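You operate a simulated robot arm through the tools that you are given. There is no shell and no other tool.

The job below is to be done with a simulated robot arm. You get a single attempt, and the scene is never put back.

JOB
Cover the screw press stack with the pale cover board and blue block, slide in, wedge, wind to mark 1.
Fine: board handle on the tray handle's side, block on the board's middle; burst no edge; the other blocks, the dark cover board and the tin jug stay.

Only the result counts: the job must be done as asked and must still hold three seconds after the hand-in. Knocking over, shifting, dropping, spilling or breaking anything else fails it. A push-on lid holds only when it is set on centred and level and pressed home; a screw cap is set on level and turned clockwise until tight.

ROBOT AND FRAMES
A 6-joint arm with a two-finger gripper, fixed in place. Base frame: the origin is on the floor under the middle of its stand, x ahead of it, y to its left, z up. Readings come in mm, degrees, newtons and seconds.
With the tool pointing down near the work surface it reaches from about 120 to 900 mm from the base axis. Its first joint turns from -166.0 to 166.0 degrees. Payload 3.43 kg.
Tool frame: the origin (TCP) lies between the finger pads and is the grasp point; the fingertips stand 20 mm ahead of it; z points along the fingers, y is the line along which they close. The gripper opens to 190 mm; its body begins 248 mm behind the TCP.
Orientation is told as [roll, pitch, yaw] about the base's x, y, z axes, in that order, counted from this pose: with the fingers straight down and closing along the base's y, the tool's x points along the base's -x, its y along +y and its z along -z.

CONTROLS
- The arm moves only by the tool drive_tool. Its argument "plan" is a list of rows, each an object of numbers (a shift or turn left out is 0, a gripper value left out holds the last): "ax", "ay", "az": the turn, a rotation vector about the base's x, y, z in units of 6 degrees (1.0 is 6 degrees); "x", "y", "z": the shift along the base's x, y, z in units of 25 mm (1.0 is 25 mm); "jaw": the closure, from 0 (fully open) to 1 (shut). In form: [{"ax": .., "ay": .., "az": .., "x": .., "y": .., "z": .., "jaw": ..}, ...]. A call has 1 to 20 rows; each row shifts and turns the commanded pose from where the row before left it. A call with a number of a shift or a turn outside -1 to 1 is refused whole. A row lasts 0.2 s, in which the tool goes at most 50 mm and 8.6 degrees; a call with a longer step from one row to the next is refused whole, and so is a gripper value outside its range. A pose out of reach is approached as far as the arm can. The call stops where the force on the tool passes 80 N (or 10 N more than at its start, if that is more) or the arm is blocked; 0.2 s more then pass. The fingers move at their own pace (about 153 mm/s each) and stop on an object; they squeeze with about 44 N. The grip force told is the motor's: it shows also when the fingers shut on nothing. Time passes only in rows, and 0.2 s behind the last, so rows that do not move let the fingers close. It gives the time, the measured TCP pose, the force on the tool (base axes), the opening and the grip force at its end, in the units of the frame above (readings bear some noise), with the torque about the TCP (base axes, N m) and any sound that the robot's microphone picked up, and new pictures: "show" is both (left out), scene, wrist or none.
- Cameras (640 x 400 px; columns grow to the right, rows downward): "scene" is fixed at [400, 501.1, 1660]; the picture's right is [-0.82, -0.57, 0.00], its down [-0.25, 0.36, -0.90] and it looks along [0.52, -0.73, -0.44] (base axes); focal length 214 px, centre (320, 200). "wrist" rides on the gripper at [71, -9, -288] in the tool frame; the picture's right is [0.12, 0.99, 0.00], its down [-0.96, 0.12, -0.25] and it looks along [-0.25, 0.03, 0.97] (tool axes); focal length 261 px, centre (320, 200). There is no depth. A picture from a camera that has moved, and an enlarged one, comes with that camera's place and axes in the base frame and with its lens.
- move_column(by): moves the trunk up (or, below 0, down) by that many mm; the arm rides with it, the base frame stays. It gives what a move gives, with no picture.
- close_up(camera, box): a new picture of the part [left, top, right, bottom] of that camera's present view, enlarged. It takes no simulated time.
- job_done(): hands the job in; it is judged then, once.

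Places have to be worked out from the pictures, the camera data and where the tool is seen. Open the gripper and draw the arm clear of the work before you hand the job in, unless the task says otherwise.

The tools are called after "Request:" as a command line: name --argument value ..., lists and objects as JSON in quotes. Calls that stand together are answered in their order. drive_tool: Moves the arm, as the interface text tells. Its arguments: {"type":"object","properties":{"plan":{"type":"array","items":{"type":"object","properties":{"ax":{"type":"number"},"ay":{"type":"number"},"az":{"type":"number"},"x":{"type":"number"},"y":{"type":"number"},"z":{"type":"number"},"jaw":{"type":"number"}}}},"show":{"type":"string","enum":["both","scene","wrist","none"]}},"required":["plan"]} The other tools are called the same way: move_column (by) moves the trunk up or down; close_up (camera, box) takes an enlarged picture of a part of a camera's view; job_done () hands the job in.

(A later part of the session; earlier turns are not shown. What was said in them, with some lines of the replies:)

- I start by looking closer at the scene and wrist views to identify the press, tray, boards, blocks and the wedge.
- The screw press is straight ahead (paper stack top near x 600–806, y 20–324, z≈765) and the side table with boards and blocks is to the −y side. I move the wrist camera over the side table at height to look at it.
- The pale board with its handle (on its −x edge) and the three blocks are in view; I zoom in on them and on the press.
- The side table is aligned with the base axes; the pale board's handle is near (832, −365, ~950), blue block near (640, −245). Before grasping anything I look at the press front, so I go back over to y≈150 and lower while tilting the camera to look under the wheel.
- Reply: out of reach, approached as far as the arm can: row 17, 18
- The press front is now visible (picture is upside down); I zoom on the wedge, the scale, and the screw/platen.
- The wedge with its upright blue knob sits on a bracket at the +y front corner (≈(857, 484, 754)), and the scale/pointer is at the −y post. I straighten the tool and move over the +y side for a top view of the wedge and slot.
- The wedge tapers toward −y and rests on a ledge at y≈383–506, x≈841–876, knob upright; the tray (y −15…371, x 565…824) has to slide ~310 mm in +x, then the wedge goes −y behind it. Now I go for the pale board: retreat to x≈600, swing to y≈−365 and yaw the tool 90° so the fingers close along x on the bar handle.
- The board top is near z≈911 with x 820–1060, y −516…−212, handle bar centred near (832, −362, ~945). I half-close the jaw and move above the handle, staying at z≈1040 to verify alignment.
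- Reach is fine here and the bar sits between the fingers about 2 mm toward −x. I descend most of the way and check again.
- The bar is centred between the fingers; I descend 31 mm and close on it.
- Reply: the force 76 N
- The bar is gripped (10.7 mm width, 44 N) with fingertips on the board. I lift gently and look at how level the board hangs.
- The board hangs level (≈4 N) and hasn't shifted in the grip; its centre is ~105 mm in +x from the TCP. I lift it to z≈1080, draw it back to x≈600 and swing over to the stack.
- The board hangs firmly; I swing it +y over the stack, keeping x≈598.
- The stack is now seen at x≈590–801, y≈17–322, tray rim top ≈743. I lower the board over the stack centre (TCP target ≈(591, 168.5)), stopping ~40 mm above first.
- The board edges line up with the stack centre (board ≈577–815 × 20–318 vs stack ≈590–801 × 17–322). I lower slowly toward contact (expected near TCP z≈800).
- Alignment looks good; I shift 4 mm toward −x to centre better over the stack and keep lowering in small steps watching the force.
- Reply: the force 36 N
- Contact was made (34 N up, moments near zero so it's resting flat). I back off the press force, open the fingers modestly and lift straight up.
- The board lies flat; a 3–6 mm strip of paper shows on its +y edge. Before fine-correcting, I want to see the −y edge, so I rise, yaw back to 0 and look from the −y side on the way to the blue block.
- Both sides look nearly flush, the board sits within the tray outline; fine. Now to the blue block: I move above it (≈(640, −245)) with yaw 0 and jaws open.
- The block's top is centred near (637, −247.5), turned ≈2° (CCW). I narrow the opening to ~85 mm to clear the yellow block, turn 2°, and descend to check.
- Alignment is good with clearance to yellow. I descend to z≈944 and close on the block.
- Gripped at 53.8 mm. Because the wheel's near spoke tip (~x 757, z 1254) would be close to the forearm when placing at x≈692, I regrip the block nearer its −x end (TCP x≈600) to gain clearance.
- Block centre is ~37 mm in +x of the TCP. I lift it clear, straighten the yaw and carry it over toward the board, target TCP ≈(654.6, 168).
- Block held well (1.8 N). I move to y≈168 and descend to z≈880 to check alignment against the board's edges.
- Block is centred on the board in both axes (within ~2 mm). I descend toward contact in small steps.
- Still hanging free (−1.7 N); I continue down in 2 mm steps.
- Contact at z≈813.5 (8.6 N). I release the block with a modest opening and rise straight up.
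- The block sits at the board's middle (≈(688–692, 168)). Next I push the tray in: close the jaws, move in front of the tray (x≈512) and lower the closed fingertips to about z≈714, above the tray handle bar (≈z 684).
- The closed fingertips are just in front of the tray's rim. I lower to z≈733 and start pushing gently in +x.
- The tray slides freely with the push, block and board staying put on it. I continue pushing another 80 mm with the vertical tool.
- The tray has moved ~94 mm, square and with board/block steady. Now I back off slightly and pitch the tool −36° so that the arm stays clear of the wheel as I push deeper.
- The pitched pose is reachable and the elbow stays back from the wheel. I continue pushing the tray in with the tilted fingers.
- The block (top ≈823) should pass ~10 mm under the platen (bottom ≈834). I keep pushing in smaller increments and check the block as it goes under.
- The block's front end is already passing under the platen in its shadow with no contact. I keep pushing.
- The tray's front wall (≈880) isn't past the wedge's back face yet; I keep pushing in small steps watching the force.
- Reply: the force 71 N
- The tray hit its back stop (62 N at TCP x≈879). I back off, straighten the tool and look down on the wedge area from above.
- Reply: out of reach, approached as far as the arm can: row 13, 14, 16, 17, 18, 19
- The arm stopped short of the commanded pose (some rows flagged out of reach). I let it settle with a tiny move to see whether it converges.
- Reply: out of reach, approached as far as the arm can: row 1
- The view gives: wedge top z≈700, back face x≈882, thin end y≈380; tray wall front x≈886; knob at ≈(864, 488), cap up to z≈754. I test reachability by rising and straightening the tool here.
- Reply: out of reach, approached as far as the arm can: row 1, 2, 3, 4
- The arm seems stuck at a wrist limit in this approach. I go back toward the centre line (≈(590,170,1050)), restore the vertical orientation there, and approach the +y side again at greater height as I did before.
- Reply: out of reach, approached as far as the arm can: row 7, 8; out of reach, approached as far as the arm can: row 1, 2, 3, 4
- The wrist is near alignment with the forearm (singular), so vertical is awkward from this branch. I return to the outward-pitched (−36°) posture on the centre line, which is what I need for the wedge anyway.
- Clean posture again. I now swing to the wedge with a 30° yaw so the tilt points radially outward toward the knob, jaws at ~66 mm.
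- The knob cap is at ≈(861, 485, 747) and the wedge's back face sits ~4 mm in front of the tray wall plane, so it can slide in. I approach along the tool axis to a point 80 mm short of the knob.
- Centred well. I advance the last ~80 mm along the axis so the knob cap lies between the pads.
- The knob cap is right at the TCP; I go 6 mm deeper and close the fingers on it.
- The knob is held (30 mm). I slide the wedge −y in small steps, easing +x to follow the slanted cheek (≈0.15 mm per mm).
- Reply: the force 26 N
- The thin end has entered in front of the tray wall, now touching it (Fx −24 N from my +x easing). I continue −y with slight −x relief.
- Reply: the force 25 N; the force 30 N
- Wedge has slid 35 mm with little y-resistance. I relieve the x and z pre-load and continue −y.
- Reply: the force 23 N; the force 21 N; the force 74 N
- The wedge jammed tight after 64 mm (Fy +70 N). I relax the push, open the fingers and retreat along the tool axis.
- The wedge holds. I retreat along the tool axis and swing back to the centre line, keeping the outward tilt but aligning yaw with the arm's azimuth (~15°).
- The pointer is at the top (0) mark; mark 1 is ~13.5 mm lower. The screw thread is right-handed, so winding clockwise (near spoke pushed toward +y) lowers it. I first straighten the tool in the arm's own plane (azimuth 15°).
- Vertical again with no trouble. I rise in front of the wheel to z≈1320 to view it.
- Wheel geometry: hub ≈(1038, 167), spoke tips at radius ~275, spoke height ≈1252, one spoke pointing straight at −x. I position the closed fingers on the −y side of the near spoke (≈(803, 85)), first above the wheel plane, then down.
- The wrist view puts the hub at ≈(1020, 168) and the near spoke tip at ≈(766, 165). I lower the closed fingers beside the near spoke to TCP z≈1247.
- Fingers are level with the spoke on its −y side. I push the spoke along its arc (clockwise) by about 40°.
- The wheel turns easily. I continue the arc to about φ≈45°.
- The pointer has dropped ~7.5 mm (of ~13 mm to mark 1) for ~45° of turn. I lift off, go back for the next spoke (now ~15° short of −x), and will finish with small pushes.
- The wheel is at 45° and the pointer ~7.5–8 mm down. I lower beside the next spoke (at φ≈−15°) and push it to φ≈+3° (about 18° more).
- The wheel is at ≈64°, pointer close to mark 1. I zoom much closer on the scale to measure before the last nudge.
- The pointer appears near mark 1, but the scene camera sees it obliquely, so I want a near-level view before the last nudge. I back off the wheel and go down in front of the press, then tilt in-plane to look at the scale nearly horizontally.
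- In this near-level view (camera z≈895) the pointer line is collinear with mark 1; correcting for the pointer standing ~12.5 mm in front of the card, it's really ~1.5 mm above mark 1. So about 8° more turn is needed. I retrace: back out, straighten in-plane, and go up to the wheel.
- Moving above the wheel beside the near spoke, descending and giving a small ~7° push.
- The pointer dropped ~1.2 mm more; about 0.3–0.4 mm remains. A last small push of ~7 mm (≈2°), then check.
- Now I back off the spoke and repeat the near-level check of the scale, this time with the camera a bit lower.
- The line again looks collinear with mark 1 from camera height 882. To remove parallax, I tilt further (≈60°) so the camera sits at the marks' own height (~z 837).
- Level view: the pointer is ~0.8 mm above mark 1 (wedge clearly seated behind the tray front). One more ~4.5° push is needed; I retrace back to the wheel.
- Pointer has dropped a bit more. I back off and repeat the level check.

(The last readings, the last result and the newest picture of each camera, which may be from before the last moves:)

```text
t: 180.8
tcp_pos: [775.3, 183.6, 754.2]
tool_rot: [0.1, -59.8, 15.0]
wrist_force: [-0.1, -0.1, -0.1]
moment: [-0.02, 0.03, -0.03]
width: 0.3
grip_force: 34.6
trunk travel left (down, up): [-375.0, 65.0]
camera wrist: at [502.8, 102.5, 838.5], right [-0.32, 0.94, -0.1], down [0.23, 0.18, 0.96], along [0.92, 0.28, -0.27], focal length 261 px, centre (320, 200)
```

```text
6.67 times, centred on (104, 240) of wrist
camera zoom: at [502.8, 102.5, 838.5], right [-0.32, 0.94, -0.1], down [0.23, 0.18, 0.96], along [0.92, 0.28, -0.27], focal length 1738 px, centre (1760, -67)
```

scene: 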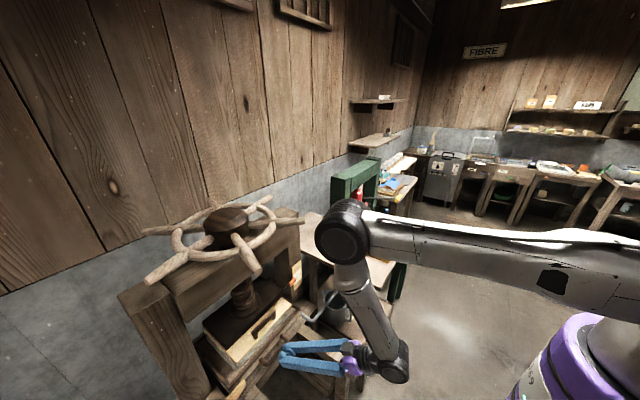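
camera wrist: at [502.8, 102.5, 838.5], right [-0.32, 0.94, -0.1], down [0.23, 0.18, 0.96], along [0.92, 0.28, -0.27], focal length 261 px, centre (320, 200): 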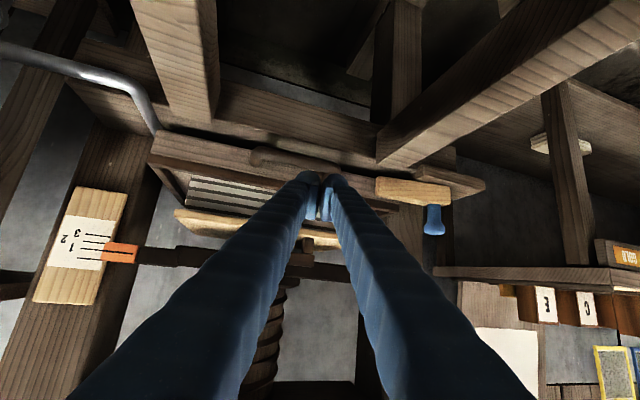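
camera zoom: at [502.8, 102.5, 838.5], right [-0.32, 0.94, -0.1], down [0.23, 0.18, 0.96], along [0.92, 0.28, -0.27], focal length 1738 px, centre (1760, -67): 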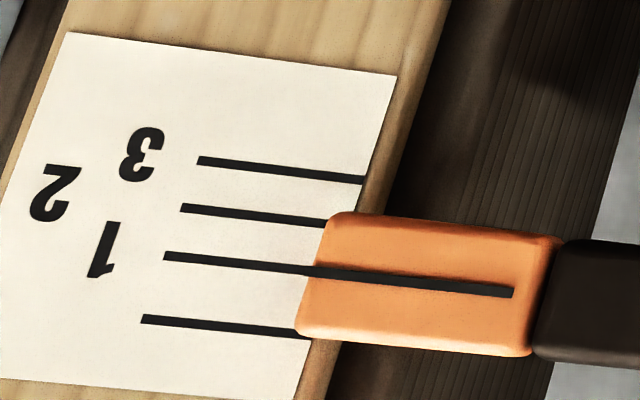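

The pointer line is now within ~0.3 mm of mark 1. I back off a little, open the fingers to clear the view, and inspect block, board, stack and wedge.

Request:
drive_tool --plan '[{"x": -0.8, "z": 0.4}, {"x": -0.8, "z": 0.4}, {"jaw": 0}, {"jaw": 0}, {"jaw": 0}]' --show "both"

Request:
close_up --camera "wrist" --box '[150, 140, 374, 280]'

Request:
close_up --camera "wrist" --box '[200, 190, 328, 270]'

Request:
close_up --camera "scene" --box '[180, 270, 372, 390]'

```text
t: 182.0
tcp_pos: [735.5, 186.0, 774.7]
tool_rot: [0.0, -59.7, 15.1]
wrist_force: [0.0, 0.4, -0.3]
moment: [0.02, 0.03, -0.02]
width: 190.2
grip_force: 0.0
trunk travel left (down, up): [-375.0, 65.0]
camera wrist: at [463.2, 103.0, 857.0], right [-0.32, 0.94, -0.1], down [0.23, 0.18, 0.96], along [0.92, 0.28, -0.28], focal length 261 px, centre (320, 200)
```

scene: 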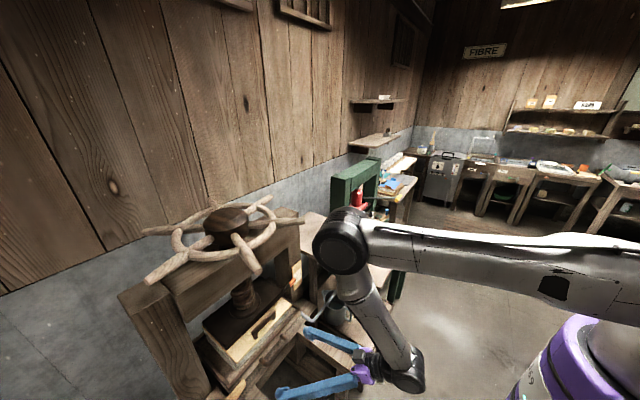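
wrist: 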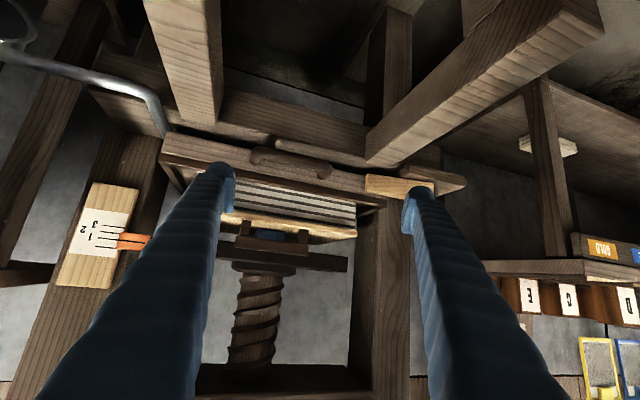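

```text
2.86 times, centred on (262, 210) of wrist
camera zoom: at [463.2, 103.0, 857.0], right [-0.32, 0.94, -0.1], down [0.23, 0.18, 0.96], along [0.92, 0.28, -0.28], focal length 745 px, centre (486, 171)
```

zoom: 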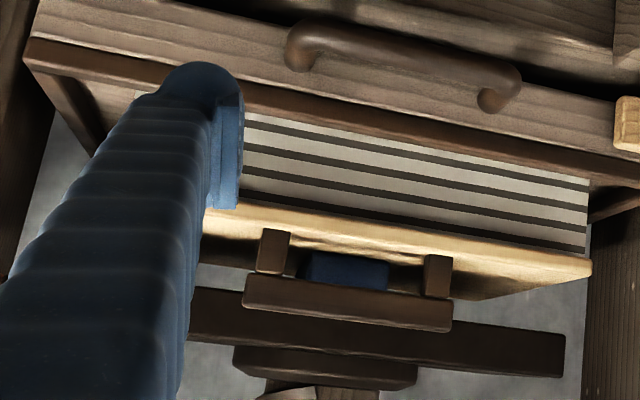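

```text
5.00 times, centred on (264, 230) of wrist
camera zoom: at [463.2, 103.0, 857.0], right [-0.32, 0.94, -0.1], down [0.23, 0.18, 0.96], along [0.92, 0.28, -0.28], focal length 1303 px, centre (600, 50)
```

zoom: 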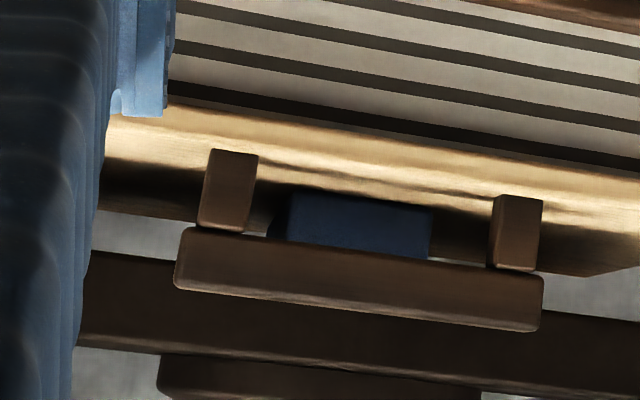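

```text
3.33 times, centred on (276, 330) of scene
camera zoom: at [400.0, 501.1, 1660.0], right [-0.82, -0.57, 0.0], down [-0.25, 0.36, -0.9], along [0.52, -0.73, -0.44], focal length 715 px, centre (467, -233)
```

zoom: 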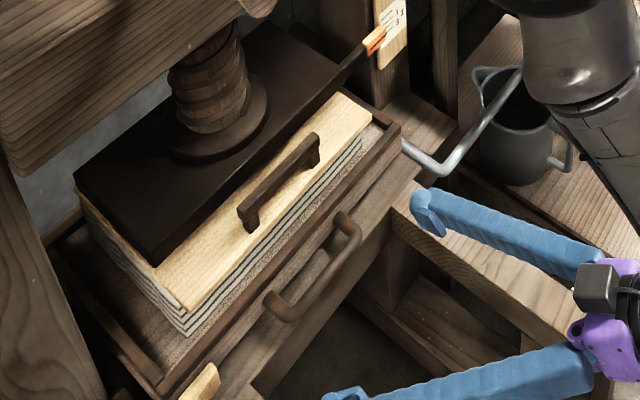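

All looks right: block centred behind the handle bar under the platen, board and stack level, wedge in. I now retreat: straighten in-plane and draw the open gripper up and away from the press.

Request:
drive_tool --plan '[{"ax": -0.259, "ay": 0.966, "x": -0.8, "y": -0.1, "z": 0.2}, {"ax": -0.259, "ay": 0.966, "x": -0.8, "y": -0.2, "z": 0.3}, {"ax": -0.259, "ay": 0.966, "x": -0.8, "y": -0.2, "z": 0.4}, {"x": -0.7, "z": 0.5, "y": -0.1}, {"x": -0.7, "z": 0.5}, {"x": -0.7, "ax": -0.259, "ay": 0.966}, {"ax": -0.259, "ay": 0.966}, {"ax": -0.259, "ay": 0.966}, {"ax": -0.259, "ay": 0.966}, {"ax": -0.259, "ay": 0.966}, {"ax": -0.259, "ay": 0.966}, {"ax": -0.259, "ay": 0.966}, {"z": 1}, {"z": 1}, {"z": 1}, {"z": 1}, {"z": 1}, {"z": 1}, {"z": 1}, {"z": 1}]' --show "both"

```text
t: 186.2
tcp_pos: [620.2, 170.0, 1023.1]
tool_rot: [0.0, 0.2, 15.0]
wrist_force: [-0.6, -0.1, 0.4]
moment: [0.02, -0.04, -0.04]
width: 190.2
grip_force: 0.0
trunk travel left (down, up): [-375.0, 65.0]
camera wrist: at [556.2, 142.9, 1309.8], right [-0.37, 0.93, 0.0], down [0.9, 0.36, 0.24], along [0.23, 0.09, -0.97], focal length 261 px, centre (320, 200)
```

scene: 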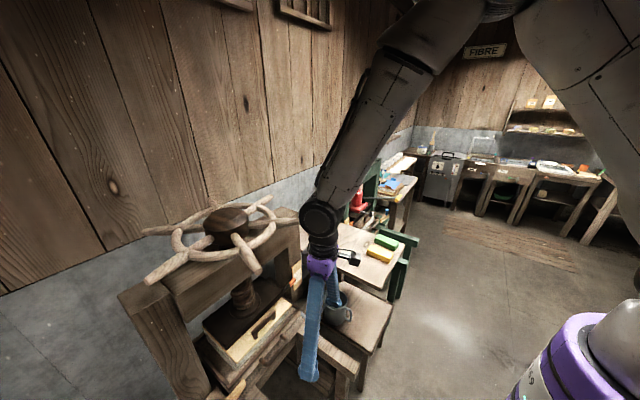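
wrist: 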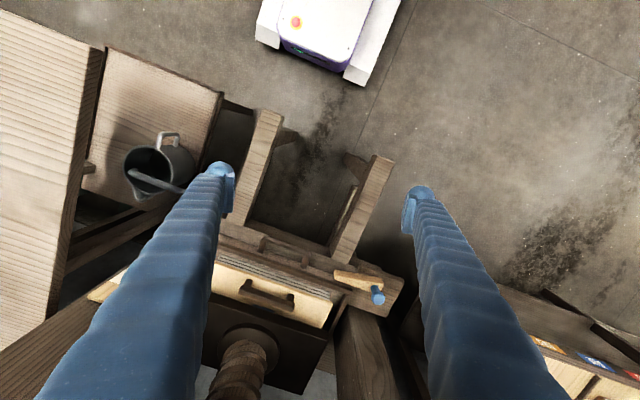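

Clear of the press. I draw the arm further up and back, then do a final check.

Request:
drive_tool --plan '[{"z": 1, "x": -0.6}, {"z": 1, "x": -0.6}, {"z": 1, "x": -0.6}, {"z": 1, "x": -0.6}, {"z": 1, "x": -0.6}, {"z": 1, "x": -0.6}, {"z": 1, "x": -0.6}, {"z": 1, "x": -0.6}, {"z": 1}, {"z": 1}, {"z": 1}, {"z": 1}, {"z": 1}, {"z": 1}, {"z": 1}, {"z": 1}, {}, {}, {}]' --show "both"

Request:
close_up --camera "scene" --box '[288, 268, 304, 278]'

Request:
close_up --camera "scene" --box '[120, 190, 440, 390]'

```text
t: 190.2
tcp_pos: [500.5, 169.3, 1420.3]
tool_rot: [0.1, 0.3, 14.9]
wrist_force: [0.5, 0.6, 0.4]
moment: [0.03, 0.05, 0.06]
width: 190.0
grip_force: 0.0
trunk travel left (down, up): [-375.0, 65.0]
camera wrist: at [437.1, 142.5, 1707.5], right [-0.37, 0.93, 0.0], down [0.9, 0.36, 0.24], along [0.23, 0.09, -0.97], focal length 261 px, centre (320, 200)
```

scene: 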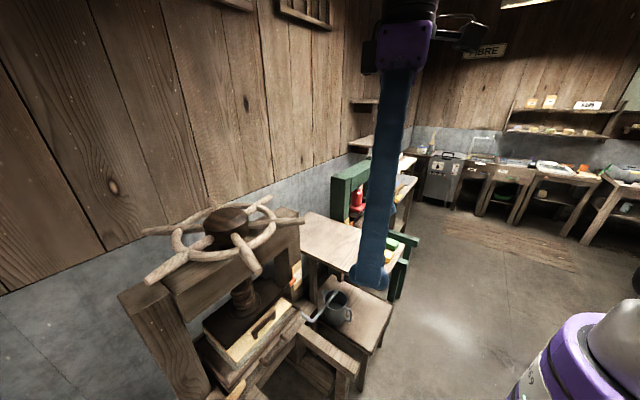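
wrist: 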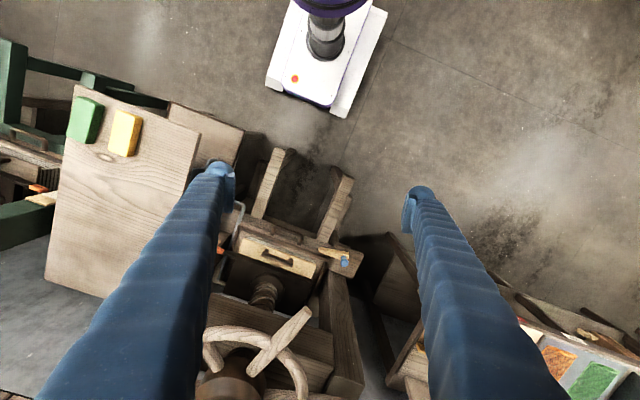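

```text
16.00 times, centred on (296, 273) of scene
camera zoom: at [400.0, 501.1, 1660.0], right [-0.82, -0.57, 0.0], down [-0.25, 0.36, -0.9], along [0.52, -0.73, -0.44], focal length 3432 px, centre (704, -968)
```

zoom: 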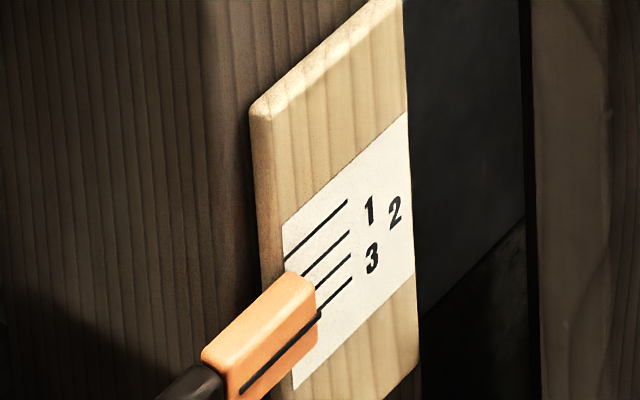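

```text
2.00 times, centred on (280, 290) of scene
camera zoom: at [400.0, 501.1, 1660.0], right [-0.82, -0.57, 0.0], down [-0.25, 0.36, -0.9], along [0.52, -0.73, -0.44], focal length 429 px, centre (400, 20)
```

zoom: 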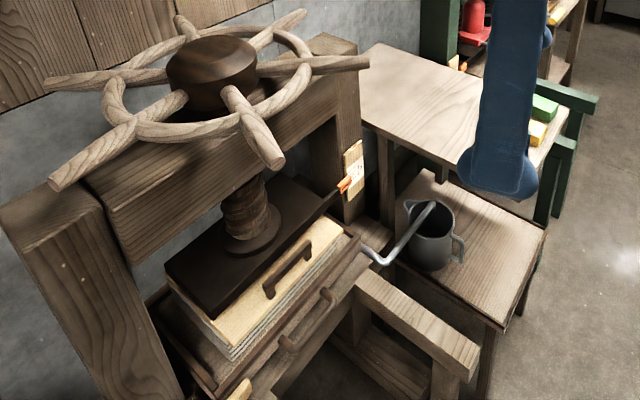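

The pointer still reads mark 1, the wedge is seated, the board and block are under the platen, and the jug, dark board and other blocks are where they were. The gripper is open and the arm is clear, so I hand the job in.

Request:
job_done

```text
The job is handed in.
```

I've handed the job in, and every step was done. In the last pictures everything was holding, but I don't have a result back yet.

- **Pale board:** it covers the stack with its handle on the tray handle's side. It sits about 3–5 mm off the stack's centre, so a few millimetres of paper show along the +y edge (the robot's left).
- **Blue block:** it sits on the middle of the board, under the platen.
- **Tray:** it is pushed in to its back stop.
- **Wedge:** it is driven in behind the tray front and jammed tight, with about 70 N of resistance when it stopped.
- **Screw:** it is wound clockwise until the pointer reads mark 1, about 0.3 mm high when viewed level with the scale.
- **Stack edges:** I saw no burst edge. The +y side and the part of the front I could see looked level and intact, but I had no view of the far side.
- **Everything else:** the yellow and green blocks, the dark board and the tin jug were not touched. The gripper is open and the arm is clear of the press.
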